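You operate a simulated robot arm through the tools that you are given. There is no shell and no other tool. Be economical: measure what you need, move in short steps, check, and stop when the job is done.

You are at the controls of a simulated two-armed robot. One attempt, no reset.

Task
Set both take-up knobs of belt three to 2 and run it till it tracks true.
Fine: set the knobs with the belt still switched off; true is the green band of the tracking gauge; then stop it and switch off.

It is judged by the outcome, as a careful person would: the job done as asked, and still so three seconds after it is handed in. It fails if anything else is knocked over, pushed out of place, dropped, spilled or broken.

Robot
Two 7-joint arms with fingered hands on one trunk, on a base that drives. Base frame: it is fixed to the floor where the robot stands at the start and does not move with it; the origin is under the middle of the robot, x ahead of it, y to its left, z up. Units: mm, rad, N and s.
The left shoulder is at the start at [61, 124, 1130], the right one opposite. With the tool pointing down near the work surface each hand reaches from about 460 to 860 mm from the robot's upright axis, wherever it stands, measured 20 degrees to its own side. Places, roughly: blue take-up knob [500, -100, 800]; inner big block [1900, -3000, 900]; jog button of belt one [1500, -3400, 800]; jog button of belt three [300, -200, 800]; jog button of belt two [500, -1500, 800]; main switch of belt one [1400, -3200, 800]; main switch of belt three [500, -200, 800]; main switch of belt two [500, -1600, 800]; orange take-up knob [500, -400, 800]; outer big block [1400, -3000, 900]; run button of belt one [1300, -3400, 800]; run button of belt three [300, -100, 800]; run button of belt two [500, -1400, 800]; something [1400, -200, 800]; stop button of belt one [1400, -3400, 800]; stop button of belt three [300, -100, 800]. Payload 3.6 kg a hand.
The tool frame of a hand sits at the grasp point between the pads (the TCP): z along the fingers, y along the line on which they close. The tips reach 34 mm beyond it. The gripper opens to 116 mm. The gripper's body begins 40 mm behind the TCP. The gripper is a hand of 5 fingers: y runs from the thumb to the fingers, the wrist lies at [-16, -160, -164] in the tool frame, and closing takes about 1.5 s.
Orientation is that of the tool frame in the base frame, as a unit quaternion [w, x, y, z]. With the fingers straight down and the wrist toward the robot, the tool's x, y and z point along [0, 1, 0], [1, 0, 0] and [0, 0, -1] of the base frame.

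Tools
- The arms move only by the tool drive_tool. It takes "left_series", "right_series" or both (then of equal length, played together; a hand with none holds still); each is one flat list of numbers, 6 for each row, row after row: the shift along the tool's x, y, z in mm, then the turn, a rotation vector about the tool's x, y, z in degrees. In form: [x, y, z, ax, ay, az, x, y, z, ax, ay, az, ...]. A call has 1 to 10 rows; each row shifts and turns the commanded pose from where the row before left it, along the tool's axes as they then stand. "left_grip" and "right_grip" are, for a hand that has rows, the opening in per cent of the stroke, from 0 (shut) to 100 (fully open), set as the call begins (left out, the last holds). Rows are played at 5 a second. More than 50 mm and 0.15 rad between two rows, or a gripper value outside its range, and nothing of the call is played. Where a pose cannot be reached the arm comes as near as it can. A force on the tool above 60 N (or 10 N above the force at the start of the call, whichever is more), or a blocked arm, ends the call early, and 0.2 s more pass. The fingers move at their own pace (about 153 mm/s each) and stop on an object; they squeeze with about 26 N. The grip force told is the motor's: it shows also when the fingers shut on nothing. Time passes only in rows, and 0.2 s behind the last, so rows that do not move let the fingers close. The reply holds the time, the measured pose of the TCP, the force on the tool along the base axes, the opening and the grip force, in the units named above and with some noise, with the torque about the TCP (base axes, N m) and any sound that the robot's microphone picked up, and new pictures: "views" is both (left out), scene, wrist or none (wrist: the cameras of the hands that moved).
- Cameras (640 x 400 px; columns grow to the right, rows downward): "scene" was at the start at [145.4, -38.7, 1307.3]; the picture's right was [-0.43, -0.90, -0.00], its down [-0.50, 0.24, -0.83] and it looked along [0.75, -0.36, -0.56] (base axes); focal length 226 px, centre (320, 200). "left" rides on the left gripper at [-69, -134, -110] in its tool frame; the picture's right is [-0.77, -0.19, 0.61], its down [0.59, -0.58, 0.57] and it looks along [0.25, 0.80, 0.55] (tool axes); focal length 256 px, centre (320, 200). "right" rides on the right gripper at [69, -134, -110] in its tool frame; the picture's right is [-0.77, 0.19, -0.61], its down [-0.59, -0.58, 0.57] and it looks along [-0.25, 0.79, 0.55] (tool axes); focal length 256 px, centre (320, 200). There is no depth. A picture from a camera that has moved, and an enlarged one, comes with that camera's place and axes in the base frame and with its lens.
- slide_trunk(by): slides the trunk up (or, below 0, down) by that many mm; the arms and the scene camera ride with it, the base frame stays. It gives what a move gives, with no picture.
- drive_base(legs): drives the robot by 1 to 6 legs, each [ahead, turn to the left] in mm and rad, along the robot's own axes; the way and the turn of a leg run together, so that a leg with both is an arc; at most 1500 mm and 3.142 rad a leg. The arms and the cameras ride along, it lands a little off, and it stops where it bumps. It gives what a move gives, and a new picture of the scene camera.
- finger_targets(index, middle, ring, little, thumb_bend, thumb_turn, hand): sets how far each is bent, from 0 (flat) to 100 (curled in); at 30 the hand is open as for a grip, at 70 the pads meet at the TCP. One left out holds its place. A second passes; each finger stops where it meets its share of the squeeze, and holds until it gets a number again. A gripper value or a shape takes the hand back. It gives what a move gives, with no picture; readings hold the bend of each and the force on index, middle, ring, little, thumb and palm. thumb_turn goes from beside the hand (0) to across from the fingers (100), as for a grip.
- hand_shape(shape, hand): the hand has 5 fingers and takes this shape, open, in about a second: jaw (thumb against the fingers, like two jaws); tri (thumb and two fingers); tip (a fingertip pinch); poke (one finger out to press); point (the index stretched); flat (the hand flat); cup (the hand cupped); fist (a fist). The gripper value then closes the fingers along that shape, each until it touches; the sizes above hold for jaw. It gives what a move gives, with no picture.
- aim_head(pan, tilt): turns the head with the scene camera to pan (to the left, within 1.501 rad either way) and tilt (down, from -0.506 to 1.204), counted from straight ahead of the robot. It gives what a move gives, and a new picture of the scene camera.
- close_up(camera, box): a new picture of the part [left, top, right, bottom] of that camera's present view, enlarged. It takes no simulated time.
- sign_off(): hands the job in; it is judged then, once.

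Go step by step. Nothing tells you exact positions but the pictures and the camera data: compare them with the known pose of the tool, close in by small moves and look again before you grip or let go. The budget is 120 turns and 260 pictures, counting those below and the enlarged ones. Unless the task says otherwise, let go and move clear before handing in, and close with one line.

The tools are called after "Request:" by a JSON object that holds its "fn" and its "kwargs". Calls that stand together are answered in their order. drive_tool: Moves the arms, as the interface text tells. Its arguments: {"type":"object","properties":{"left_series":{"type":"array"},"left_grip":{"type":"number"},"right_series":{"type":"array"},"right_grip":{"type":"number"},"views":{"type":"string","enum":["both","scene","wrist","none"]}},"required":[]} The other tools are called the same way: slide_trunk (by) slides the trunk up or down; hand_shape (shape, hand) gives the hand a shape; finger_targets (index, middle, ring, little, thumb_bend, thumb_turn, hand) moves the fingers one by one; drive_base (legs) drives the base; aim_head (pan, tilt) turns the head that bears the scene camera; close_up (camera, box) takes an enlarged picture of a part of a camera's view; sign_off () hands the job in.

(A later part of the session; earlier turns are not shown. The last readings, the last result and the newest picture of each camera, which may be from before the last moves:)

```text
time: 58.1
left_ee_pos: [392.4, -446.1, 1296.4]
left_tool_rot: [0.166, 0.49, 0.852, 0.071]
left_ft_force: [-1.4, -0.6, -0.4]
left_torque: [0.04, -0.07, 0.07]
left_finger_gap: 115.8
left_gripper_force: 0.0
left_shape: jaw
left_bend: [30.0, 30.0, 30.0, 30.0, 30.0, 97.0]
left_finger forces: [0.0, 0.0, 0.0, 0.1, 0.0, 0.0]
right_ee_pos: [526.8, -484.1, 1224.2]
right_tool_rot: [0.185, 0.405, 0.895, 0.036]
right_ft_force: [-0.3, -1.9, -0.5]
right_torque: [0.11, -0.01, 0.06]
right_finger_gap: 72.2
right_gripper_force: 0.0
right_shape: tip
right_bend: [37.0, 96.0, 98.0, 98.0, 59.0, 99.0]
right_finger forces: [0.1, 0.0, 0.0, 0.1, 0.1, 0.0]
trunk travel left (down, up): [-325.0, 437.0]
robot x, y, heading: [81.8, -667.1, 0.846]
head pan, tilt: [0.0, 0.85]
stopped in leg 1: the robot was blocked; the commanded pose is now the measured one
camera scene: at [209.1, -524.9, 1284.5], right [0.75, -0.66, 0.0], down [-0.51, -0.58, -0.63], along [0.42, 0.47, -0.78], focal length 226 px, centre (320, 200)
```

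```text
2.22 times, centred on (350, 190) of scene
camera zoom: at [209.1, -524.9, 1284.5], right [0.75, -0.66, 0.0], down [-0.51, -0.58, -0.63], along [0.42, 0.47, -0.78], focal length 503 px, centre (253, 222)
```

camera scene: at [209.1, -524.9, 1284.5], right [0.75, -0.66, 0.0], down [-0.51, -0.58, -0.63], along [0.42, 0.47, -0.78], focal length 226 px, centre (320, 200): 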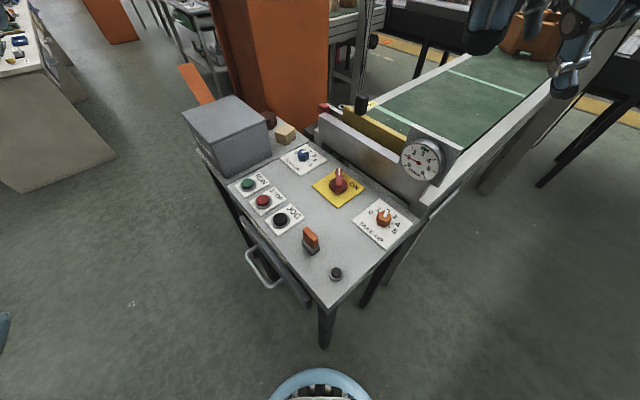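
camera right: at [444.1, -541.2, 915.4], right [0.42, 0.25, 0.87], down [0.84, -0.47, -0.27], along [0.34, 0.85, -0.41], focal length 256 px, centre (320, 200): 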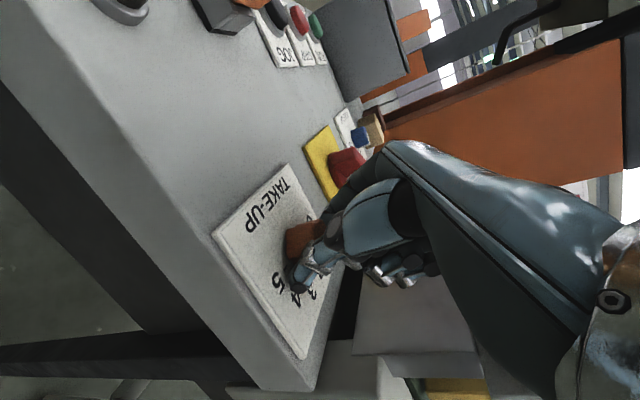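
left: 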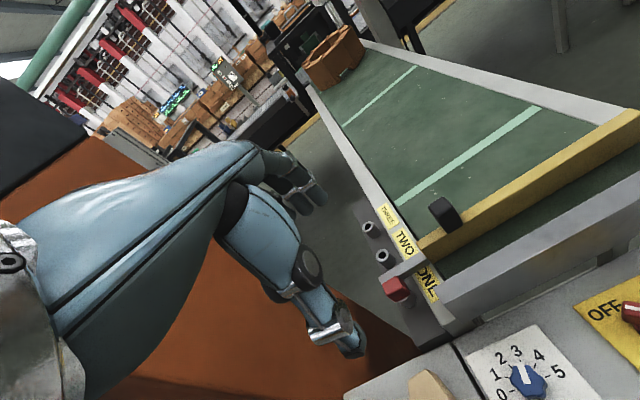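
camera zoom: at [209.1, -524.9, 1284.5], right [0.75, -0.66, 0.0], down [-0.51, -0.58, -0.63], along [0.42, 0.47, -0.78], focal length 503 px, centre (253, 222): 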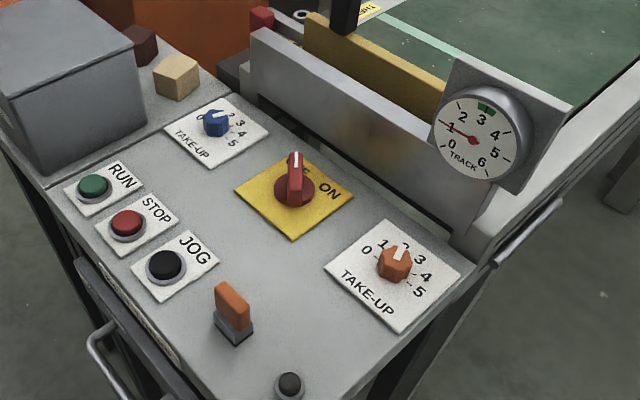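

The controls are in place and orange still reads 2. The base seems unable to back off, so I look down at my own base.

Request:
{"fn": "aim_head", "kwargs": {"pan": 0.0, "tilt": 1.2}}

Request:
{"fn": "aim_head", "kwargs": {"pan": -0.9, "tilt": 0.6}}

```text
time: 58.9
left_ee_pos: [381.8, -443.2, 1295.6]
left_tool_rot: [0.154, 0.468, 0.866, 0.086]
left_ft_force: [2.5, -1.7, 0.1]
left_torque: [0.09, 0.14, 0.11]
left_finger_gap: 115.9
left_gripper_force: 0.0
left_shape: jaw
left_bend: [30.0, 30.0, 30.0, 30.0, 30.0, 97.0]
left_finger forces: [0.1, 0.0, 0.0, 0.1, 0.0, 0.0]
right_ee_pos: [513.0, -486.2, 1203.9]
right_tool_rot: [0.194, 0.375, 0.906, 0.025]
right_ft_force: [-5.4, 0.2, -14.0]
right_torque: [0.26, -0.94, -0.25]
right_finger_gap: 71.7
right_gripper_force: 0.1
right_shape: tip
right_bend: [37.0, 96.0, 98.0, 98.0, 59.0, 99.0]
right_finger forces: [0.0, 0.0, 0.1, 0.1, 0.0, 0.0]
trunk travel left (down, up): [-325.0, 437.0]
robot x, y, heading: [81.9, -667.4, 0.848]
head pan, tilt: [0.0, 1.201]
camera scene: at [172.4, -569.5, 1260.8], right [0.75, -0.66, 0.0], down [-0.62, -0.7, -0.35], along [0.23, 0.27, -0.94], focal length 226 px, centre (320, 200)
```

scene: 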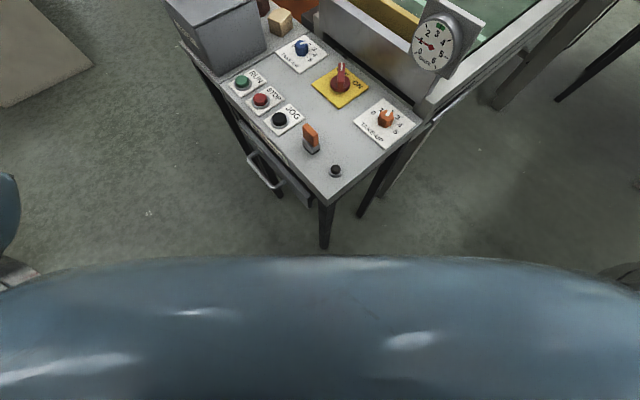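

```text
time: 60.1
left_ee_pos: [374.1, -451.6, 1298.8]
left_tool_rot: [0.157, 0.472, 0.863, 0.084]
left_ft_force: [-0.2, 1.0, 0.5]
left_torque: [-0.04, 0.04, 0.0]
left_finger_gap: 115.8
left_gripper_force: 0.0
left_shape: jaw
left_bend: [30.0, 30.0, 30.0, 30.0, 30.0, 97.0]
left_finger forces: [0.0, 0.0, 0.0, 0.0, 0.1, 0.0]
right_ee_pos: [506.7, -501.3, 1220.9]
right_tool_rot: [0.204, 0.392, 0.896, 0.042]
right_ft_force: [0.3, 0.1, 0.2]
right_torque: [0.0, 0.02, 0.04]
right_finger_gap: 72.0
right_gripper_force: 0.0
right_shape: tip
right_bend: [37.0, 96.0, 98.0, 98.0, 59.0, 99.0]
right_finger forces: [0.0, 0.0, 0.0, 0.0, 0.0, 0.0]
trunk travel left (down, up): [-325.0, 437.0]
robot x, y, heading: [76.3, -665.4, 0.842]
head pan, tilt: [-0.901, 0.6]
camera scene: at [213.4, -621.7, 1306.0], right [-0.02, -1.0, 0.0], down [-0.57, 0.01, -0.82], along [0.82, -0.02, -0.57], focal length 226 px, centre (320, 200)
```

scene: 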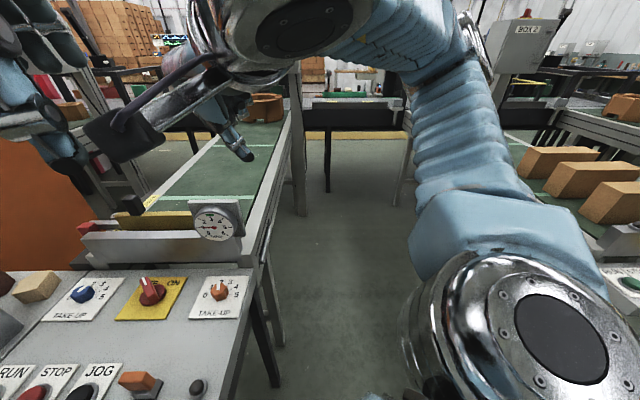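

The left hand hangs close to the right arm, which may be what blocks motion. I move the left hand 200 mm out to my left.

Request:
{"fn": "drive_tool", "kwargs": {"left_series": [37.6, -9, -10.4, 0, 0, 0, 37.6, -9, -10.4, 0, 0, 0, 37.6, -9, -10.4, 0, 0, 0, 37.6, -9, -10.4, 0, 0, 0, 37.6, -9, -10.4, 0, 0, 0, 0, 0, 0, 0, 0, 0], "views": "scene"}}

Request:
{"fn": "drive_base", "kwargs": {"legs": [[-15, 0]]}}

```text
time: 61.5
left_ee_pos: [224.2, -317.1, 1297.6]
left_tool_rot: [0.156, 0.472, 0.863, 0.087]
left_ft_force: [0.2, 0.3, 0.9]
left_torque: [0.0, 0.04, 0.0]
left_finger_gap: 115.9
left_gripper_force: 0.1
left_shape: jaw
left_bend: [30.0, 30.0, 30.0, 30.0, 30.0, 97.0]
left_finger forces: [0.1, 0.0, 0.1, 0.1, 0.0, 0.1]
right_ee_pos: [506.2, -502.3, 1221.5]
right_tool_rot: [0.205, 0.392, 0.896, 0.043]
right_ft_force: [-0.7, 0.7, 0.6]
right_torque: [0.02, -0.01, -0.02]
right_finger_gap: 72.0
right_gripper_force: 0.0
right_shape: tip
right_bend: [37.0, 96.0, 98.0, 98.0, 59.0, 99.0]
right_finger forces: [0.1, 0.0, 0.1, 0.0, 0.0, 0.1]
trunk travel left (down, up): [-325.0, 437.0]
robot x, y, heading: [79.1, -665.5, 0.841]
head pan, tilt: [-0.901, 0.6]
camera scene: at [213.4, -625.3, 1306.4], right [-0.06, -1.0, 0.0], down [-0.56, 0.03, -0.82], along [0.82, -0.05, -0.57], focal length 226 px, centre (320, 200)
```

scene: 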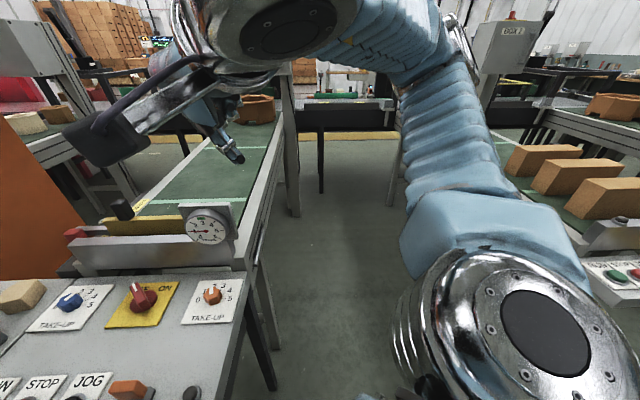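

```text
time: 62.3
left_ee_pos: [213.2, -328.5, 1297.5]
left_tool_rot: [0.155, 0.472, 0.864, 0.087]
left_ft_force: [0.3, 0.3, 0.2]
left_torque: [0.0, 0.0, 0.02]
left_finger_gap: 116.1
left_gripper_force: 0.1
left_shape: jaw
left_bend: [30.0, 30.0, 30.0, 30.0, 30.0, 97.0]
left_finger forces: [0.0, 0.1, 0.0, 0.1, 0.0, 0.0]
right_ee_pos: [497.1, -512.8, 1221.5]
right_tool_rot: [0.204, 0.393, 0.896, 0.043]
right_ft_force: [0.4, -0.6, 0.7]
right_torque: [-0.01, 0.01, 0.0]
right_finger_gap: 71.8
right_gripper_force: 0.1
right_shape: tip
right_bend: [37.0, 96.0, 98.0, 98.0, 59.0, 99.0]
right_finger forces: [0.0, 0.0, 0.0, 0.0, 0.1, 0.0]
trunk travel left (down, up): [-325.0, 437.0]
robot x, y, heading: [69.7, -682.6, 0.847]
head pan, tilt: [-0.901, 0.6]
camera scene: at [202.4, -636.1, 1306.5], right [-0.06, -1.0, 0.0], down [-0.56, 0.03, -0.83], along [0.82, -0.05, -0.56], focal length 226 px, centre (320, 200)
```

scene: 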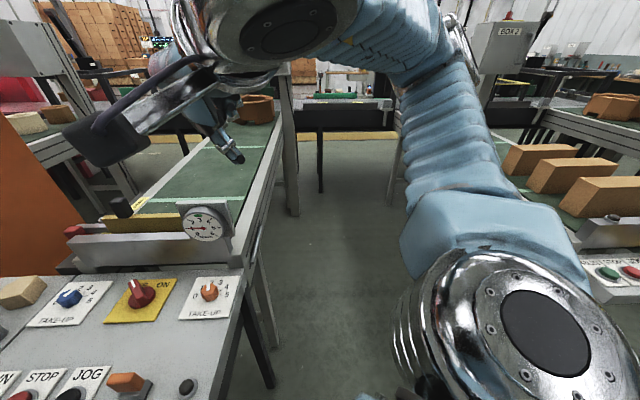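

It moved now; the left arm had been the obstruction. Next I restore the right hand's leaning pose and carry it above the blue knob.

Request:
{"fn": "drive_tool", "kwargs": {"right_series": [0, 0, 0, 2.8, -0.9, -5.6, 0, 0, 0, 2.8, -0.9, -5.6, 0, 0, 0, 2.8, -0.9, -5.6, 0, 0, 0, 0, 0, 0], "views": "none"}}

Request:
{"fn": "drive_tool", "kwargs": {"right_series": [26.7, 38, 9.6, 0, 0, 0, 26.7, 38, 9.6, 0, 0, 0, 26.7, 38, 9.6, 0, 0, 0, 26.7, 38, 9.6, 0, 0, 0, 26.7, 38, 9.6, 0, 0, 0, 26.7, 38, 9.6, 0, 0, 0, 26.7, 38, 9.6, 0, 0, 0, 26.7, 38, 9.6, 0, 0, 0, 26.7, 38, 9.6, 0, 0, 0, 0, 0, 0, 0, 0, 0], "views": "both"}}

```text
time: 63.3
left_ee_pos: [214.2, -328.7, 1296.8]
left_tool_rot: [0.155, 0.472, 0.864, 0.087]
left_ft_force: [-0.7, 0.2, -0.4]
left_torque: [-0.04, 0.0, -0.02]
left_finger_gap: 116.0
left_gripper_force: 0.0
left_shape: jaw
left_bend: [30.0, 30.0, 30.0, 30.0, 30.0, 97.0]
left_finger forces: [0.0, 0.1, 0.0, 0.0, 0.1, 0.0]
right_ee_pos: [496.4, -512.4, 1221.6]
right_tool_rot: [0.2, 0.272, 0.939, -0.064]
right_ft_force: [-0.1, 0.2, -0.9]
right_torque: [-0.01, 0.01, 0.02]
right_finger_gap: 72.4
right_gripper_force: 0.1
right_shape: tip
right_bend: [37.0, 96.0, 98.0, 98.0, 59.0, 99.0]
right_finger forces: [0.0, 0.1, 0.1, 0.1, 0.0, 0.0]
trunk travel left (down, up): [-325.0, 437.0]
robot x, y, heading: [70.9, -682.6, 0.846]
head pan, tilt: [-0.901, 0.6]
```

```text
time: 65.5
left_ee_pos: [214.5, -329.8, 1296.9]
left_tool_rot: [0.156, 0.473, 0.863, 0.087]
left_ft_force: [1.1, 0.0, -0.4]
left_torque: [0.01, 0.04, 0.0]
left_finger_gap: 116.1
left_gripper_force: 0.0
left_shape: jaw
left_bend: [30.0, 30.0, 30.0, 30.0, 30.0, 97.0]
left_finger forces: [0.0, 0.0, 0.0, 0.0, 0.0, 0.1]
right_ee_pos: [523.0, -127.3, 1042.6]
right_tool_rot: [0.2, 0.27, 0.94, -0.061]
right_ft_force: [0.1, -0.7, -0.3]
right_torque: [0.0, 0.02, -0.03]
right_finger_gap: 71.9
right_gripper_force: 0.1
right_shape: tip
right_bend: [37.0, 96.0, 98.0, 98.0, 59.0, 99.0]
right_finger forces: [0.1, 0.1, 0.0, 0.0, 0.0, 0.1]
trunk travel left (down, up): [-325.0, 437.0]
robot x, y, heading: [70.4, -681.7, 0.844]
head pan, tilt: [-0.901, 0.6]
camera scene: at [202.8, -636.4, 1306.5], right [-0.06, -1.0, 0.0], down [-0.56, 0.03, -0.82], along [0.82, -0.05, -0.57], focal length 226 px, centre (320, 200)
camera right: at [360.1, -182.4, 1114.7], right [0.48, -0.08, 0.87], down [0.34, -0.9, -0.27], along [0.81, 0.43, -0.41], focal length 256 px, centre (320, 200)
```

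scene: 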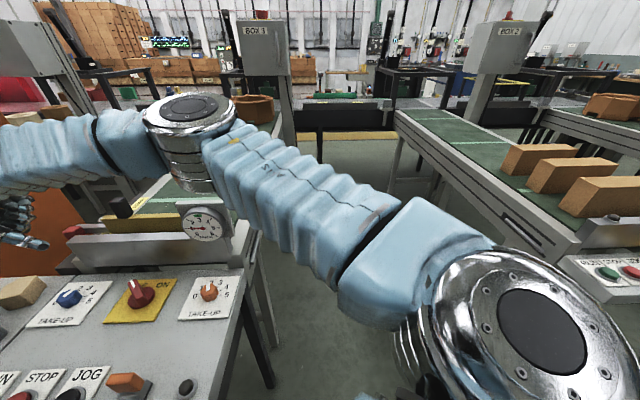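
right: 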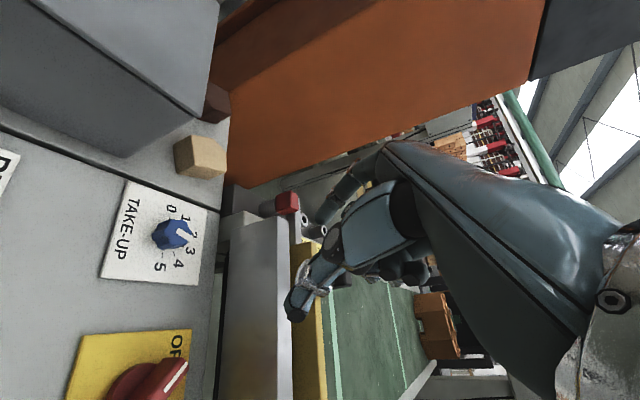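

The arm is nearly above the blue knob. I enlarge to fix its centre and mark, and check the forearm against the gauge.

Request:
{"fn": "close_up", "kwargs": {"camera": "right", "box": [110, 180, 230, 290]}}

Request:
{"fn": "aim_head", "kwargs": {"pan": -0.2, "tilt": 0.75}}

```text
3.64 times, centred on (170, 235) of right
camera zoom: at [360.1, -182.4, 1114.7], right [0.48, -0.08, 0.87], down [0.34, -0.9, -0.27], along [0.81, 0.43, -0.41], focal length 931 px, centre (866, 73)
```

zoom: 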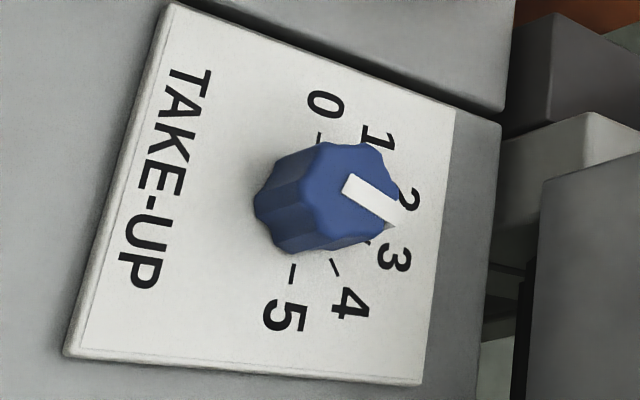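

```text
time: 66.6
left_ee_pos: [214.2, -327.5, 1297.4]
left_tool_rot: [0.157, 0.472, 0.863, 0.088]
left_ft_force: [0.0, 0.0, -0.3]
left_torque: [-0.02, -0.03, -0.02]
left_finger_gap: 115.9
left_gripper_force: 0.0
left_shape: jaw
left_bend: [30.0, 30.0, 30.0, 30.0, 30.0, 97.0]
left_finger forces: [0.0, 0.0, 0.0, 0.0, 0.0, 0.0]
right_ee_pos: [523.0, -126.7, 1042.9]
right_tool_rot: [0.201, 0.271, 0.939, -0.061]
right_ft_force: [0.0, 0.0, -0.3]
right_torque: [0.0, -0.01, 0.0]
right_finger_gap: 72.0
right_gripper_force: 0.1
right_shape: tip
right_bend: [37.0, 96.0, 98.0, 98.0, 59.0, 99.0]
right_finger forces: [0.0, 0.0, 0.2, 0.1, 0.1, 0.0]
trunk travel left (down, up): [-325.0, 437.0]
robot x, y, heading: [70.4, -680.9, 0.845]
head pan, tilt: [-0.201, 0.75]
camera scene: at [180.5, -580.6, 1293.6], right [0.6, -0.8, 0.0], down [-0.55, -0.41, -0.73], along [0.59, 0.44, -0.68], focal length 226 px, centre (320, 200)
```

scene: 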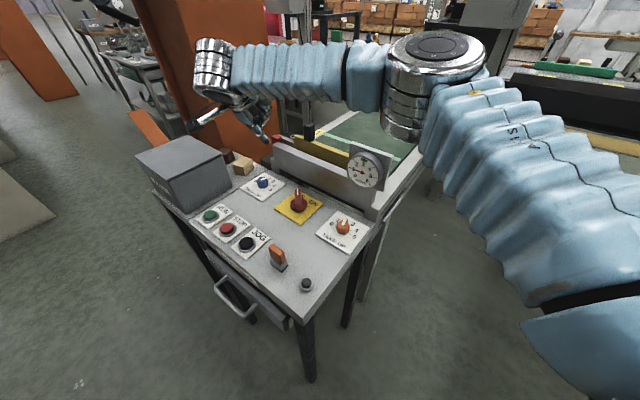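

Blue centre ≈ [541.5,-71], mark at about -15° (reading 2.9), so it needs about 33° counter-clockwise. I step down partway and watch the elbow near the gauge.

Request:
{"fn": "drive_tool", "kwargs": {"right_series": [18.9, 19.2, 25.3, 0, 0, 0, 18.9, 19.2, 25.3, 0, 0, 0, 18.9, 19.2, 25.3, 0, 0, 0, 0, 0, 0, 0, 0, 0], "views": "both"}}

```text
time: 67.6
left_ee_pos: [213.1, -329.4, 1297.1]
left_tool_rot: [0.156, 0.471, 0.864, 0.087]
left_ft_force: [0.2, -0.2, -0.1]
left_torque: [-0.03, 0.01, 0.03]
left_finger_gap: 116.1
left_gripper_force: 0.0
left_shape: jaw
left_bend: [30.0, 30.0, 30.0, 30.0, 30.0, 97.0]
left_finger forces: [0.1, 0.0, 0.0, 0.0, 0.0, 0.0]
right_ee_pos: [539.5, -66.9, 949.5]
right_tool_rot: [0.2, 0.271, 0.939, -0.061]
right_ft_force: [0.2, -0.5, -0.9]
right_torque: [0.03, 0.0, -0.02]
right_finger_gap: 72.1
right_gripper_force: 0.0
right_shape: tip
right_bend: [37.0, 96.0, 98.0, 98.0, 59.0, 99.0]
right_finger forces: [0.1, 0.0, 0.0, 0.1, 0.1, 0.0]
trunk travel left (down, up): [-325.0, 437.0]
robot x, y, heading: [70.1, -678.1, 0.843]
head pan, tilt: [-0.201, 0.75]
camera scene: at [180.6, -581.2, 1293.6], right [0.6, -0.8, 0.0], down [-0.55, -0.41, -0.73], along [0.58, 0.44, -0.68], focal length 226 px, centre (320, 200)
camera right: at [374.1, -122.7, 1021.7], right [0.48, -0.08, 0.87], down [0.34, -0.9, -0.27], along [0.81, 0.43, -0.41], focal length 256 px, centre (320, 200)
```

scene: 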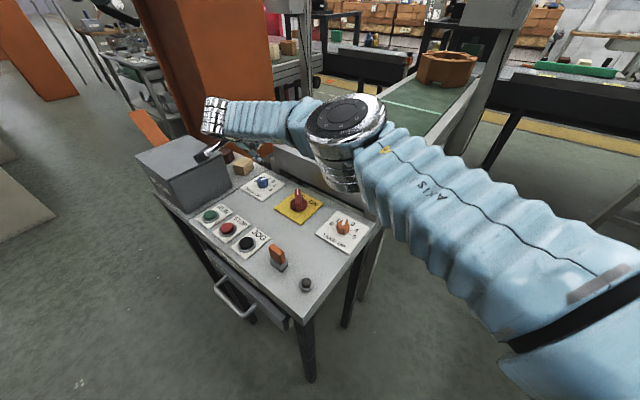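
right: 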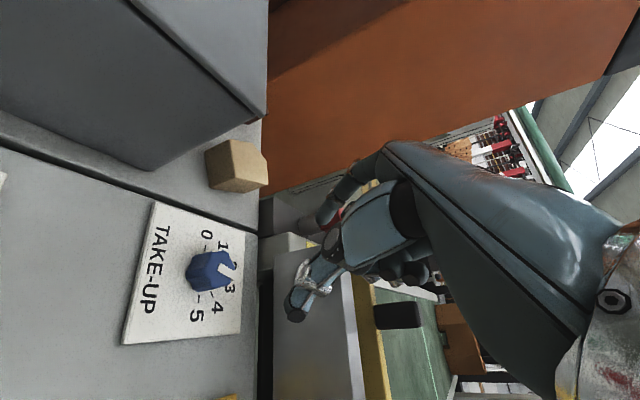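

The elbow has swung in front of the gauge and is clear. I continue down to z 880.

Request:
{"fn": "drive_tool", "kwargs": {"right_series": [15.3, -1.1, 31.2, 0, 0, 0, 15.3, -1.1, 31.2, 0, 0, 0, 0, 0, 0, 0, 0, 0], "views": "both"}}

Request:
{"fn": "close_up", "kwargs": {"camera": "right", "box": [180, 150, 440, 350]}}

```text
time: 68.4
left_ee_pos: [212.9, -327.9, 1297.6]
left_tool_rot: [0.156, 0.472, 0.863, 0.087]
left_ft_force: [-0.4, 0.1, 0.4]
left_torque: [-0.01, -0.02, 0.0]
left_finger_gap: 116.0
left_gripper_force: 0.0
left_shape: jaw
left_bend: [30.0, 30.0, 30.0, 30.0, 30.0, 97.0]
left_finger forces: [0.0, 0.1, 0.0, 0.0, 0.0, 0.0]
right_ee_pos: [532.5, -67.5, 880.1]
right_tool_rot: [0.2, 0.272, 0.939, -0.06]
right_ft_force: [0.4, -0.2, -1.2]
right_torque: [-0.03, 0.01, 0.0]
right_finger_gap: 72.1
right_gripper_force: 0.0
right_shape: tip
right_bend: [37.0, 96.0, 98.0, 98.0, 59.0, 99.0]
right_finger forces: [0.0, 0.0, 0.0, 0.0, 0.0, 0.0]
trunk travel left (down, up): [-325.0, 437.0]
robot x, y, heading: [70.7, -677.8, 0.847]
head pan, tilt: [-0.201, 0.75]
camera scene: at [180.4, -580.6, 1293.6], right [0.6, -0.8, 0.0], down [-0.55, -0.41, -0.73], along [0.58, 0.44, -0.68], focal length 226 px, centre (320, 200)
camera right: at [370.0, -122.3, 952.6], right [0.48, -0.08, 0.87], down [0.34, -0.9, -0.27], along [0.81, 0.43, -0.41], focal length 256 px, centre (320, 200)
```

scene: 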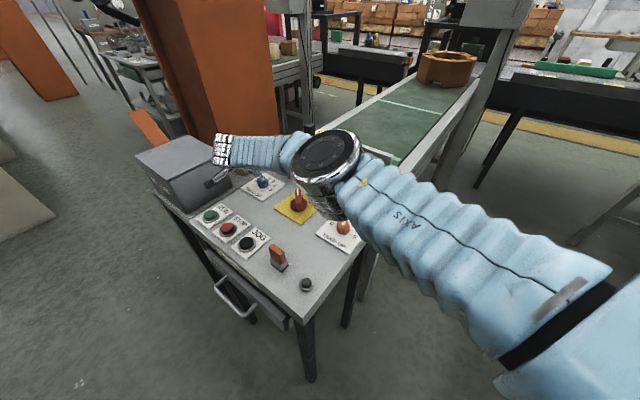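
right: 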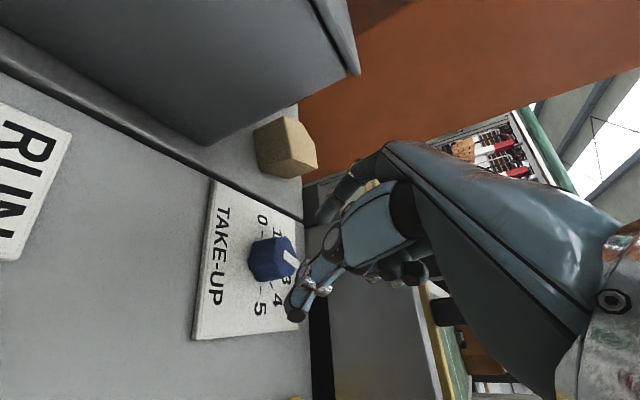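

```text
2.00 times, centred on (310, 250) of right
camera zoom: at [370.0, -122.3, 952.6], right [0.48, -0.08, 0.87], down [0.34, -0.9, -0.27], along [0.81, 0.43, -0.41], focal length 512 px, centre (340, 100)
```

zoom: 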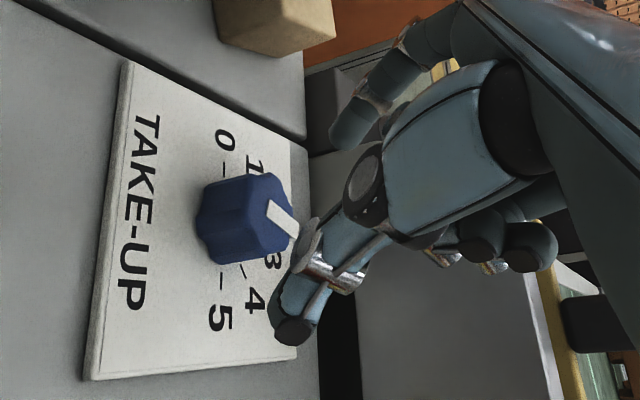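

Geometry matches the orange grip exactly. I descend, grip and turn 37°, as worked before.

Request:
{"fn": "drive_tool", "kwargs": {"right_series": [13.6, 1.6, 35.6, 0, 0, 0, 0, 0, 0, 0, 0, 0], "views": "wrist"}}

Request:
{"fn": "drive_tool", "kwargs": {"right_series": [0, 0, 0, 0, 0, 0, 0, 0, 0, 0, 0, 0, 0, 0, 0, 0, 0, 0, 0, 0, 0, 0, 0, 0, 0, -1.26, 0, -3.26, -0.06, -7.3, 0, -1.26, 0, -3.26, -0.06, -7.3, 0, -1.26, 0, -3.26, -0.06, -7.3, 0, -1.26, 0, -3.26, -0.06, -7.3, 0, -0.7, 0, -1.83, -0.04, -4.1, 0, 0, 0, 0, 0, 0], "right_grip": 0, "views": "both"}}

```text
time: 69.0
left_ee_pos: [214.4, -327.4, 1297.6]
left_tool_rot: [0.157, 0.472, 0.863, 0.088]
left_ft_force: [-0.1, -0.3, -0.4]
left_torque: [-0.01, 0.03, -0.02]
left_finger_gap: 116.0
left_gripper_force: 0.1
left_shape: jaw
left_bend: [30.0, 30.0, 30.0, 30.0, 30.0, 97.0]
left_finger forces: [0.1, 0.1, 0.0, 0.0, 0.1, 0.0]
right_ee_pos: [535.2, -68.5, 841.5]
right_tool_rot: [0.201, 0.271, 0.939, -0.061]
right_ft_force: [-0.1, 0.5, 0.2]
right_torque: [0.02, 0.01, -0.01]
right_finger_gap: 72.0
right_gripper_force: 0.1
right_shape: tip
right_bend: [36.0, 96.0, 98.0, 98.0, 59.0, 99.0]
right_finger forces: [0.0, 0.1, 0.0, 0.1, 0.1, 0.0]
trunk travel left (down, up): [-325.0, 437.0]
robot x, y, heading: [74.0, -676.6, 0.839]
head pan, tilt: [-0.201, 0.75]
camera right: at [372.4, -123.6, 914.0], right [0.48, -0.08, 0.87], down [0.34, -0.9, -0.27], along [0.81, 0.43, -0.41], focal length 256 px, centre (320, 200)
```

right: 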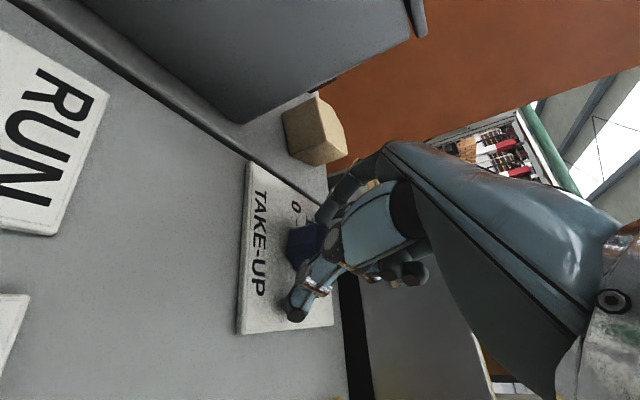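

```text
time: 71.2
left_ee_pos: [215.0, -327.2, 1296.6]
left_tool_rot: [0.156, 0.472, 0.863, 0.086]
left_ft_force: [-0.6, 0.2, -0.4]
left_torque: [0.01, 0.04, 0.01]
left_finger_gap: 115.9
left_gripper_force: 0.1
left_shape: jaw
left_bend: [30.0, 30.0, 30.0, 30.0, 30.0, 97.0]
left_finger forces: [0.1, 0.0, 0.1, 0.0, 0.0, 0.1]
right_ee_pos: [534.8, -72.5, 841.4]
right_tool_rot: [0.21, -0.037, 0.977, 0.004]
right_ft_force: [4.0, 1.4, -2.8]
right_torque: [0.41, -0.2, 0.06]
right_finger_gap: 24.4
right_gripper_force: 25.7
right_shape: tip
right_bend: [56.0, 100.0, 100.0, 100.0, 70.0, 98.0]
right_finger forces: [29.0, 0.0, 0.0, 0.0, 26.8, 0.1]
trunk travel left (down, up): [-325.0, 437.0]
robot x, y, heading: [73.7, -677.6, 0.845]
head pan, tilt: [-0.201, 0.75]
camera scene: at [181.1, -580.0, 1293.5], right [0.6, -0.8, 0.0], down [-0.55, -0.41, -0.73], along [0.58, 0.44, -0.68], focal length 226 px, centre (320, 200)
camera right: at [436.2, -214.4, 914.5], right [0.43, 0.23, 0.87], down [0.81, -0.52, -0.27], along [0.39, 0.82, -0.41], focal length 256 px, centre (320, 200)
```

scene: 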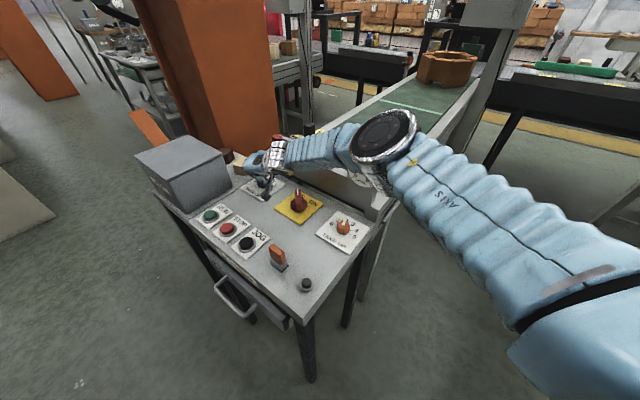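
right: 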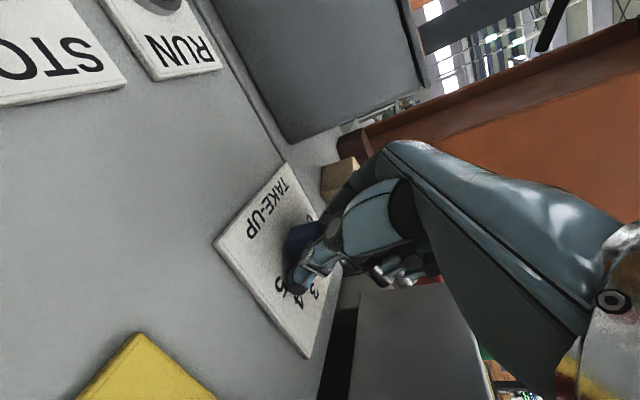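

Turned 37°. I open modestly and lift straight up, then check the mark.

Request:
{"fn": "drive_tool", "kwargs": {"right_series": [0, 0, 0, 0, 0, 0, 0, 0, 0, 0, 0, 0, 0, 0, 0, 0, 0, 0, -16, 0, -36, 0, 0, 0, -16, 0, -36, 0, 0, 0, -16, 0, -36, 0, 0, 0, 0, 0, 0, 0, 0, 0], "right_grip": 52, "views": "wrist"}}

Request:
{"fn": "close_up", "kwargs": {"camera": "scene", "box": [230, 150, 310, 210]}}

Request:
{"fn": "close_up", "kwargs": {"camera": "right", "box": [180, 200, 340, 330]}}

```text
time: 72.8
left_ee_pos: [213.3, -327.3, 1296.4]
left_tool_rot: [0.157, 0.472, 0.863, 0.087]
left_ft_force: [0.8, 0.2, 0.6]
left_torque: [0.0, -0.04, 0.01]
left_finger_gap: 116.0
left_gripper_force: 0.0
left_shape: jaw
left_bend: [30.0, 30.0, 30.0, 30.0, 30.0, 97.0]
left_finger forces: [0.0, 0.0, 0.0, 0.0, 0.0, 0.0]
right_ee_pos: [533.4, -72.3, 958.8]
right_tool_rot: [0.21, -0.037, 0.977, 0.002]
right_ft_force: [-0.4, 0.5, -0.5]
right_torque: [0.01, 0.0, -0.03]
right_finger_gap: 60.1
right_gripper_force: 0.1
right_shape: tip
right_bend: [40.0, 97.0, 98.0, 98.0, 63.0, 99.0]
right_finger forces: [0.0, 0.1, 0.1, 0.0, 0.1, 0.0]
trunk travel left (down, up): [-325.0, 437.0]
robot x, y, heading: [72.8, -681.2, 0.845]
head pan, tilt: [-0.201, 0.75]
camera right: at [435.0, -213.5, 1032.8], right [0.43, 0.23, 0.87], down [0.81, -0.52, -0.27], along [0.39, 0.82, -0.41], focal length 256 px, centre (320, 200)
```

right: 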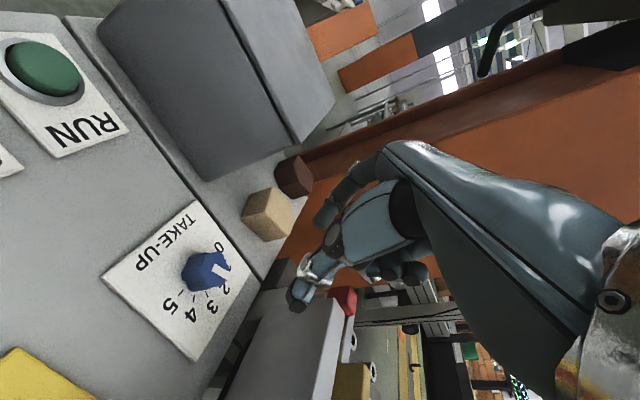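

```text
6.67 times, centred on (270, 180) of scene
camera zoom: at [180.6, -580.2, 1293.5], right [0.6, -0.8, 0.0], down [-0.55, -0.41, -0.73], along [0.58, 0.44, -0.68], focal length 1509 px, centre (653, 333)
```

zoom: 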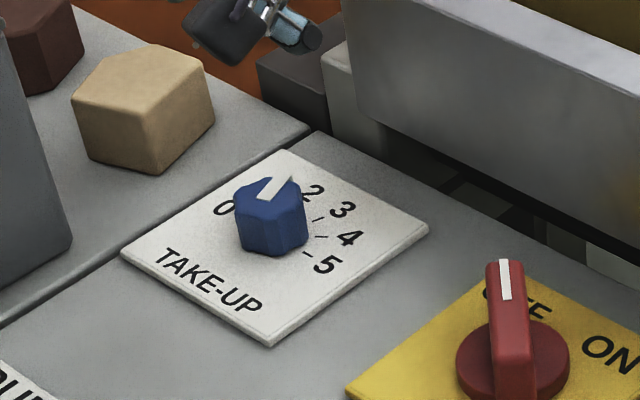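

```text
3.08 times, centred on (260, 265) of right
camera zoom: at [435.0, -213.5, 1032.8], right [0.43, 0.23, 0.87], down [0.81, -0.52, -0.27], along [0.39, 0.82, -0.41], focal length 788 px, centre (505, 0)
```

zoom: 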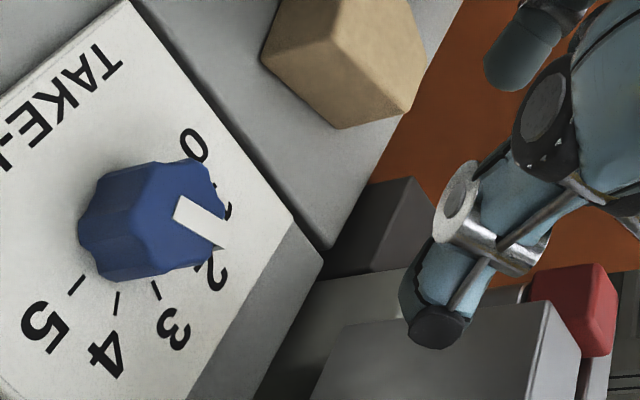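

The blue mark reads about 2.25 (pointing +8°, target +18°), so it needs about 10° more. I turn the hand back 24°, go down, grip again and turn a bit further.

Request:
{"fn": "drive_tool", "kwargs": {"right_series": [0, 1.26, 0, 3.26, 0.06, 7.3, 0, 1.26, 0, 3.26, 0.06, 7.3, 0, 1.26, 0, 3.26, 0.06, 7.3, 16, 0, 36, 0, 0, 0, 16, 0, 36, 0, 0, 0, 16, 0, 36, 0, 0, 0, 0, 0, 0, 0, 0, 0], "right_grip": 60, "views": "wrist"}}

Request:
{"fn": "drive_tool", "kwargs": {"right_series": [0, 0, 0, 0, 0, 0, 0, 0, 0, 0, 0, 0, 0, 0, 0, 0, 0, 0, 0, 0, 0, 0, 0, 0, 0, 0, 0, 0, 0, 0], "right_grip": 0, "views": "wrist"}}

```text
time: 74.4
left_ee_pos: [213.8, -327.9, 1297.1]
left_tool_rot: [0.156, 0.472, 0.863, 0.087]
left_ft_force: [-0.4, 0.5, 0.2]
left_torque: [0.0, -0.04, 0.02]
left_finger_gap: 115.9
left_gripper_force: 0.0
left_shape: jaw
left_bend: [30.0, 30.0, 30.0, 30.0, 30.0, 97.0]
left_finger forces: [0.0, 0.0, 0.0, 0.0, 0.1, 0.0]
right_ee_pos: [534.8, -68.1, 842.1]
right_tool_rot: [0.206, 0.168, 0.963, -0.039]
right_ft_force: [-0.5, -0.5, 1.1]
right_torque: [-0.04, -0.01, -0.02]
right_finger_gap: 69.3
right_gripper_force: 0.1
right_shape: tip
right_bend: [37.0, 96.0, 98.0, 98.0, 60.0, 99.0]
right_finger forces: [0.0, 0.0, 0.1, 0.1, 0.0, 0.0]
trunk travel left (down, up): [-325.0, 437.0]
robot x, y, heading: [70.6, -677.9, 0.847]
head pan, tilt: [-0.201, 0.75]
camera right: at [386.9, -158.8, 914.6], right [0.49, 0.03, 0.87], down [0.53, -0.81, -0.27], along [0.69, 0.59, -0.41], focal length 256 px, centre (320, 200)
```

right: 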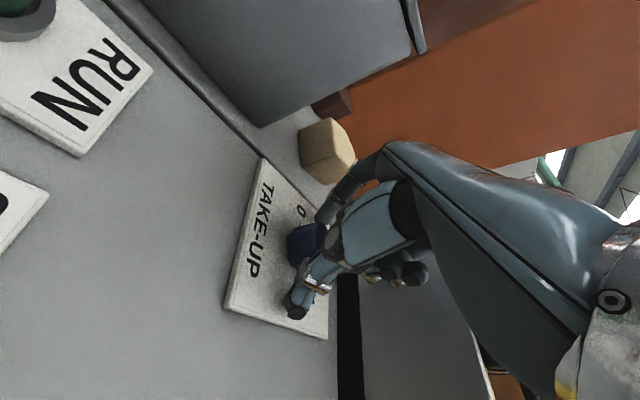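

```text
time: 75.6
left_ee_pos: [213.3, -329.3, 1295.9]
left_tool_rot: [0.156, 0.471, 0.864, 0.088]
left_ft_force: [-0.7, 0.1, 0.3]
left_torque: [-0.02, 0.03, 0.0]
left_finger_gap: 116.0
left_gripper_force: 0.1
left_shape: jaw
left_bend: [30.0, 30.0, 30.0, 30.0, 30.0, 97.0]
left_finger forces: [0.0, 0.1, 0.1, 0.0, 0.0, 0.1]
right_ee_pos: [534.3, -70.7, 841.8]
right_tool_rot: [0.207, 0.168, 0.963, -0.04]
right_ft_force: [-2.1, -6.9, -0.4]
right_torque: [0.12, -0.12, 0.0]
right_finger_gap: 34.7
right_gripper_force: 25.3
right_shape: tip
right_bend: [55.0, 100.0, 100.0, 100.0, 70.0, 99.0]
right_finger forces: [25.3, 0.1, 0.0, 0.1, 32.0, 0.1]
trunk travel left (down, up): [-325.0, 437.0]
robot x, y, heading: [72.2, -675.3, 0.842]
head pan, tilt: [-0.201, 0.75]
camera right: at [387.2, -159.5, 914.9], right [0.49, 0.03, 0.87], down [0.53, -0.81, -0.27], along [0.69, 0.59, -0.41], focal length 256 px, centre (320, 200)
```

right: 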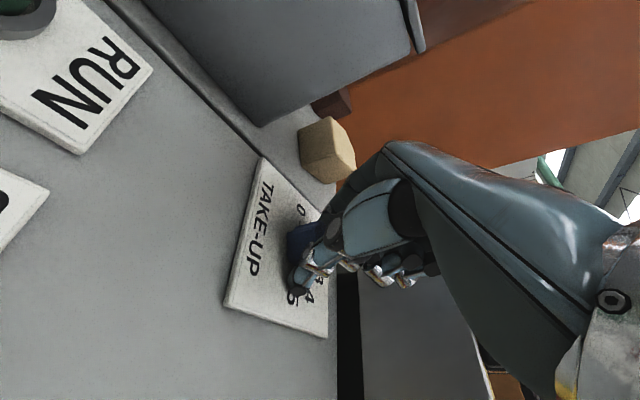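

Gripped. I turn 12°, release and lift to check.

Request:
{"fn": "drive_tool", "kwargs": {"right_series": [0, -0.95, 0, -2.45, -0.05, -5.5, 0, -0.95, 0, -2.45, -0.05, -5.5, 0, 0, 0, 0, 0, 0], "views": "none"}}

Request:
{"fn": "drive_tool", "kwargs": {"right_series": [0, 0, 0, 0, 0, 0, 0, 0, 0, 0, 0, 0, 0, 0, 0, 0, 0, 0, -16, 0, -36, 0, 0, 0, -16, 0, -36, 0, 0, 0, -16, 0, -36, 0, 0, 0, 0, 0, 0, 0, 0, 0], "right_grip": 52, "views": "none"}}

Request:
{"fn": "close_up", "kwargs": {"camera": "right", "box": [160, 200, 320, 330]}}

Request:
{"fn": "close_up", "kwargs": {"camera": "scene", "box": [230, 150, 310, 210]}}

```text
time: 76.4
left_ee_pos: [214.3, -328.7, 1297.0]
left_tool_rot: [0.156, 0.472, 0.864, 0.087]
left_ft_force: [0.1, -0.5, 0.0]
left_torque: [0.0, 0.02, 0.0]
left_finger_gap: 116.1
left_gripper_force: 0.0
left_shape: jaw
left_bend: [30.0, 30.0, 30.0, 30.0, 30.0, 97.0]
left_finger forces: [0.0, 0.0, 0.1, 0.0, 0.0, 0.0]
right_ee_pos: [534.0, -71.1, 841.8]
right_tool_rot: [0.21, 0.066, 0.975, -0.018]
right_ft_force: [-0.4, -5.4, -0.9]
right_torque: [0.21, -0.13, -0.08]
right_finger_gap: 33.9
right_gripper_force: 25.9
right_shape: tip
right_bend: [56.0, 100.0, 100.0, 100.0, 70.0, 98.0]
right_finger forces: [26.4, 0.1, 0.0, 0.0, 31.9, 0.0]
trunk travel left (down, up): [-325.0, 437.0]
robot x, y, heading: [71.2, -678.7, 0.843]
head pan, tilt: [-0.201, 0.75]
```

```text
time: 77.2
left_ee_pos: [213.1, -329.3, 1298.5]
left_tool_rot: [0.155, 0.471, 0.864, 0.087]
left_ft_force: [0.2, 0.1, 0.4]
left_torque: [-0.02, -0.03, 0.02]
left_finger_gap: 116.3
left_gripper_force: 0.0
left_shape: jaw
left_bend: [30.0, 30.0, 30.0, 30.0, 30.0, 97.0]
left_finger forces: [0.0, 0.1, 0.1, 0.1, 0.0, 0.0]
right_ee_pos: [536.5, -74.2, 842.9]
right_tool_rot: [0.207, 0.069, 0.976, -0.019]
right_ft_force: [-0.6, 0.8, 1.0]
right_torque: [-0.04, 0.01, 0.03]
right_finger_gap: 60.1
right_gripper_force: 0.1
right_shape: tip
right_bend: [40.0, 96.0, 98.0, 98.0, 63.0, 99.0]
right_finger forces: [0.0, 0.0, 0.0, 0.0, 0.0, 0.0]
trunk travel left (down, up): [-325.0, 437.0]
robot x, y, heading: [70.8, -679.5, 0.849]
head pan, tilt: [-0.201, 0.75]
stopped in row 4 (right hand): the arm was blocked; the commanded pose is now the measured one
```

```text
3.08 times, centred on (240, 265) of right
camera zoom: at [410.4, -190.3, 916.3], right [0.48, 0.13, 0.87], down [0.68, -0.68, -0.27], along [0.56, 0.72, -0.41], focal length 788 px, centre (566, 0)
```

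zoom: 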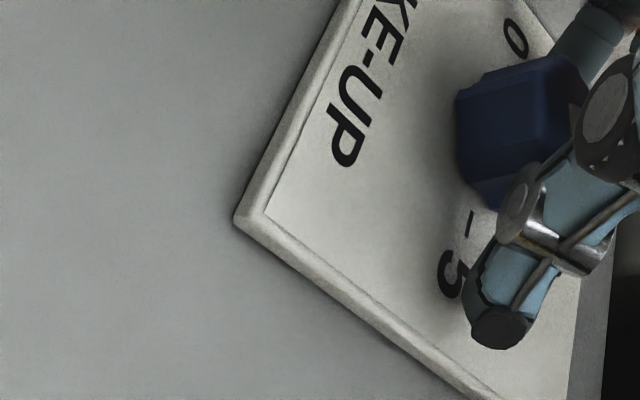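

```text
6.67 times, centred on (270, 180) of scene
camera zoom: at [180.5, -581.7, 1293.8], right [0.6, -0.8, 0.0], down [-0.54, -0.41, -0.73], along [0.58, 0.44, -0.68], focal length 1509 px, centre (653, 333)
```

zoom: 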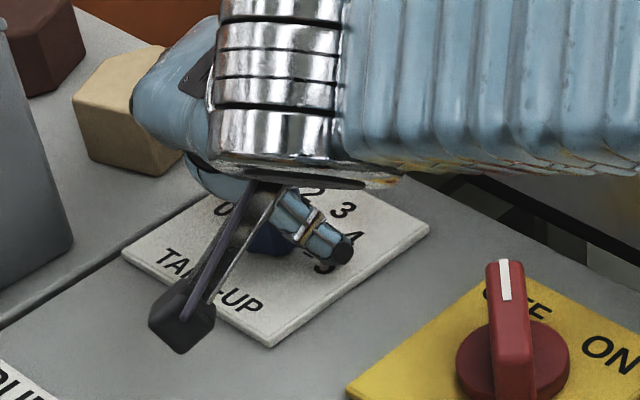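

The lift was reported blocked at its start. I look at the whole arm to see what stands in its way.

Request:
{"fn": "drive_tool", "kwargs": {"right_series": [0, 0, 0, 0, 0, 0], "views": "both"}}

Request:
{"fn": "close_up", "kwargs": {"camera": "scene", "box": [220, 60, 460, 210]}}

```text
time: 77.6
left_ee_pos: [213.7, -328.2, 1297.4]
left_tool_rot: [0.156, 0.471, 0.864, 0.087]
left_ft_force: [0.0, 0.1, -0.7]
left_torque: [0.04, -0.01, 0.02]
left_finger_gap: 116.0
left_gripper_force: 0.0
left_shape: jaw
left_bend: [30.0, 30.0, 30.0, 30.0, 30.0, 97.0]
left_finger forces: [0.0, 0.1, 0.0, 0.0, 0.0, 0.0]
right_ee_pos: [536.1, -73.3, 840.5]
right_tool_rot: [0.209, 0.067, 0.975, -0.021]
right_ft_force: [-1.2, -0.7, 0.6]
right_torque: [0.02, -0.02, 0.02]
right_finger_gap: 60.2
right_gripper_force: 0.0
right_shape: tip
right_bend: [40.0, 96.0, 98.0, 98.0, 63.0, 99.0]
right_finger forces: [1.1, 0.0, 0.0, 0.1, 0.0, 0.0]
trunk travel left (down, up): [-325.0, 437.0]
robot x, y, heading: [67.3, -680.9, 0.849]
head pan, tilt: [-0.201, 0.75]
camera scene: at [180.5, -580.8, 1293.6], right [0.6, -0.8, 0.0], down [-0.54, -0.41, -0.73], along [0.58, 0.44, -0.68], focal length 226 px, centre (320, 200)
camera right: at [409.9, -190.0, 914.0], right [0.47, 0.13, 0.87], down [0.68, -0.68, -0.27], along [0.56, 0.72, -0.41], focal length 256 px, centre (320, 200)
```

scene: 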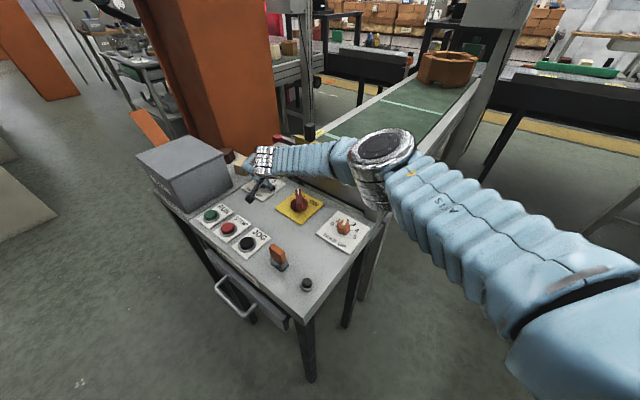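
right: 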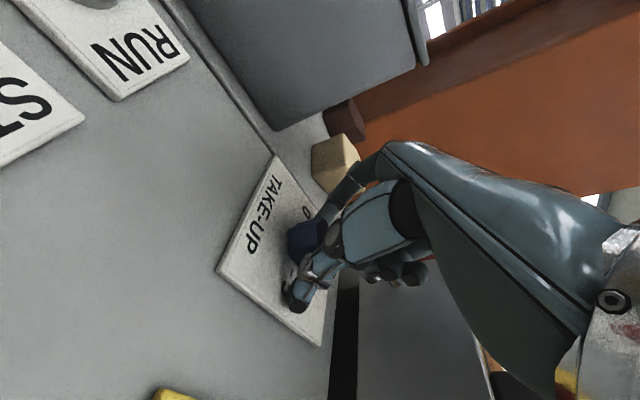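

```text
2.67 times, centred on (340, 135) of scene
camera zoom: at [180.5, -580.8, 1293.6], right [0.6, -0.8, 0.0], down [-0.54, -0.41, -0.73], along [0.58, 0.44, -0.68], focal length 603 px, centre (267, 373)
```

zoom: 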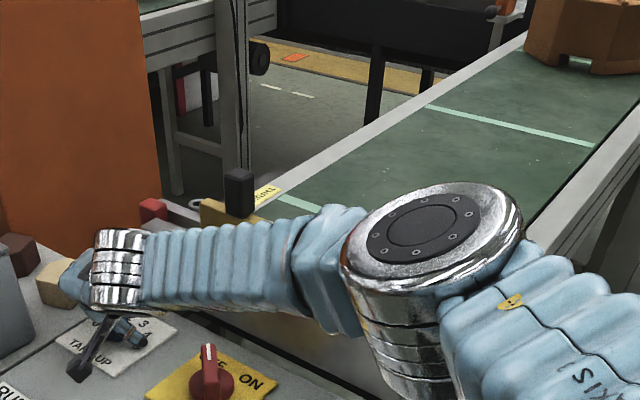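

Nothing obvious is caught; forces are small. I try a small lift first.

Request:
{"fn": "drive_tool", "kwargs": {"right_series": [-4, 0, -9, 0, 0, 0, -8, 0, -18, 0, 0, 0, 0, 0, 0, 0, 0, 0], "views": "none"}}

```text
time: 78.4
left_ee_pos: [213.7, -327.2, 1296.9]
left_tool_rot: [0.155, 0.471, 0.864, 0.088]
left_ft_force: [0.9, -0.6, -0.5]
left_torque: [0.02, -0.02, -0.01]
left_finger_gap: 116.0
left_gripper_force: 0.0
left_shape: jaw
left_bend: [30.0, 30.0, 30.0, 30.0, 30.0, 97.0]
left_finger forces: [0.0, 0.0, 0.1, 0.0, 0.1, 0.1]
right_ee_pos: [535.6, -72.5, 869.8]
right_tool_rot: [0.209, 0.067, 0.975, -0.022]
right_ft_force: [-0.1, -0.3, 1.3]
right_torque: [0.0, 0.01, -0.05]
right_finger_gap: 59.9
right_gripper_force: 0.0
right_shape: tip
right_bend: [40.0, 96.0, 98.0, 98.0, 63.0, 99.0]
right_finger forces: [0.0, 0.0, 0.0, 0.1, 0.0, 0.0]
trunk travel left (down, up): [-325.0, 437.0]
robot x, y, heading: [70.9, -679.0, 0.845]
head pan, tilt: [-0.201, 0.75]
```

Free now. I lift further and read the blue mark.

Request:
{"fn": "drive_tool", "kwargs": {"right_series": [-12, 0, -27, 0, 0, 0, -12, 0, -27, 0, 0, 0, -12, 0, -27, 0, 0, 0, 0, 0, 0, 0, 0, 0], "views": "none"}}

Request:
{"fn": "close_up", "kwargs": {"camera": "right", "box": [160, 200, 320, 330]}}

Request:
{"fn": "close_up", "kwargs": {"camera": "scene", "box": [230, 150, 310, 210]}}

```text
time: 79.4
left_ee_pos: [212.7, -327.4, 1297.1]
left_tool_rot: [0.156, 0.471, 0.864, 0.088]
left_ft_force: [0.7, -0.4, -0.1]
left_torque: [-0.02, 0.0, 0.02]
left_finger_gap: 116.0
left_gripper_force: 0.0
left_shape: jaw
left_bend: [30.0, 30.0, 30.0, 30.0, 30.0, 97.0]
left_finger forces: [0.1, 0.1, 0.0, 0.1, 0.0, 0.1]
right_ee_pos: [535.7, -71.4, 957.7]
right_tool_rot: [0.209, 0.068, 0.975, -0.022]
right_ft_force: [-0.8, 0.2, -0.7]
right_torque: [-0.03, 0.0, -0.01]
right_finger_gap: 60.0
right_gripper_force: 0.0
right_shape: tip
right_bend: [40.0, 96.0, 98.0, 98.0, 63.0, 99.0]
right_finger forces: [0.0, 0.1, 0.0, 0.0, 0.1, 0.0]
trunk travel left (down, up): [-325.0, 437.0]
robot x, y, heading: [70.9, -676.9, 0.847]
head pan, tilt: [-0.201, 0.75]
```

```text
3.08 times, centred on (240, 265) of right
camera zoom: at [409.7, -188.3, 1031.7], right [0.47, 0.13, 0.87], down [0.68, -0.68, -0.27], along [0.56, 0.72, -0.41], focal length 788 px, centre (566, 0)
```

zoom: 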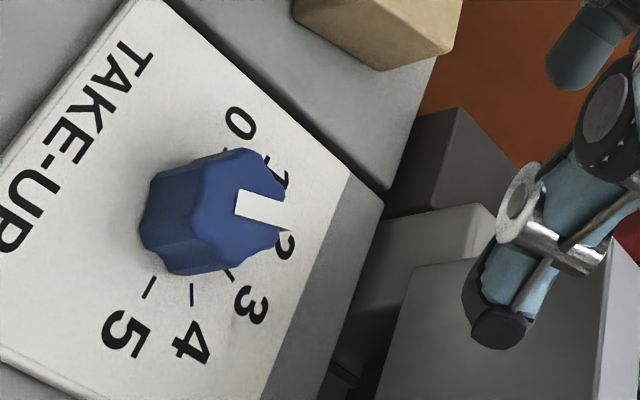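

```text
6.67 times, centred on (270, 180) of scene
camera zoom: at [180.5, -579.9, 1293.5], right [0.6, -0.8, 0.0], down [-0.54, -0.41, -0.73], along [0.58, 0.44, -0.68], focal length 1509 px, centre (653, 333)
```

zoom: 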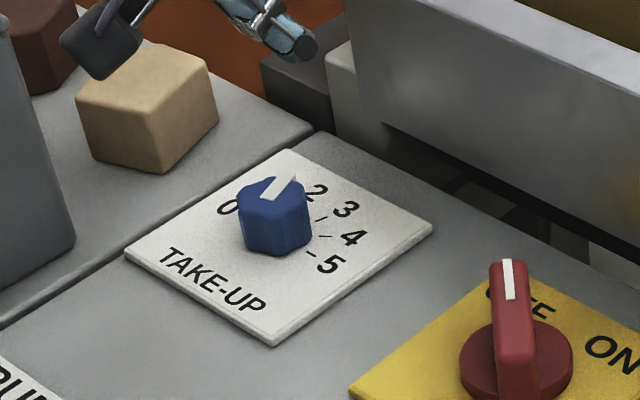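

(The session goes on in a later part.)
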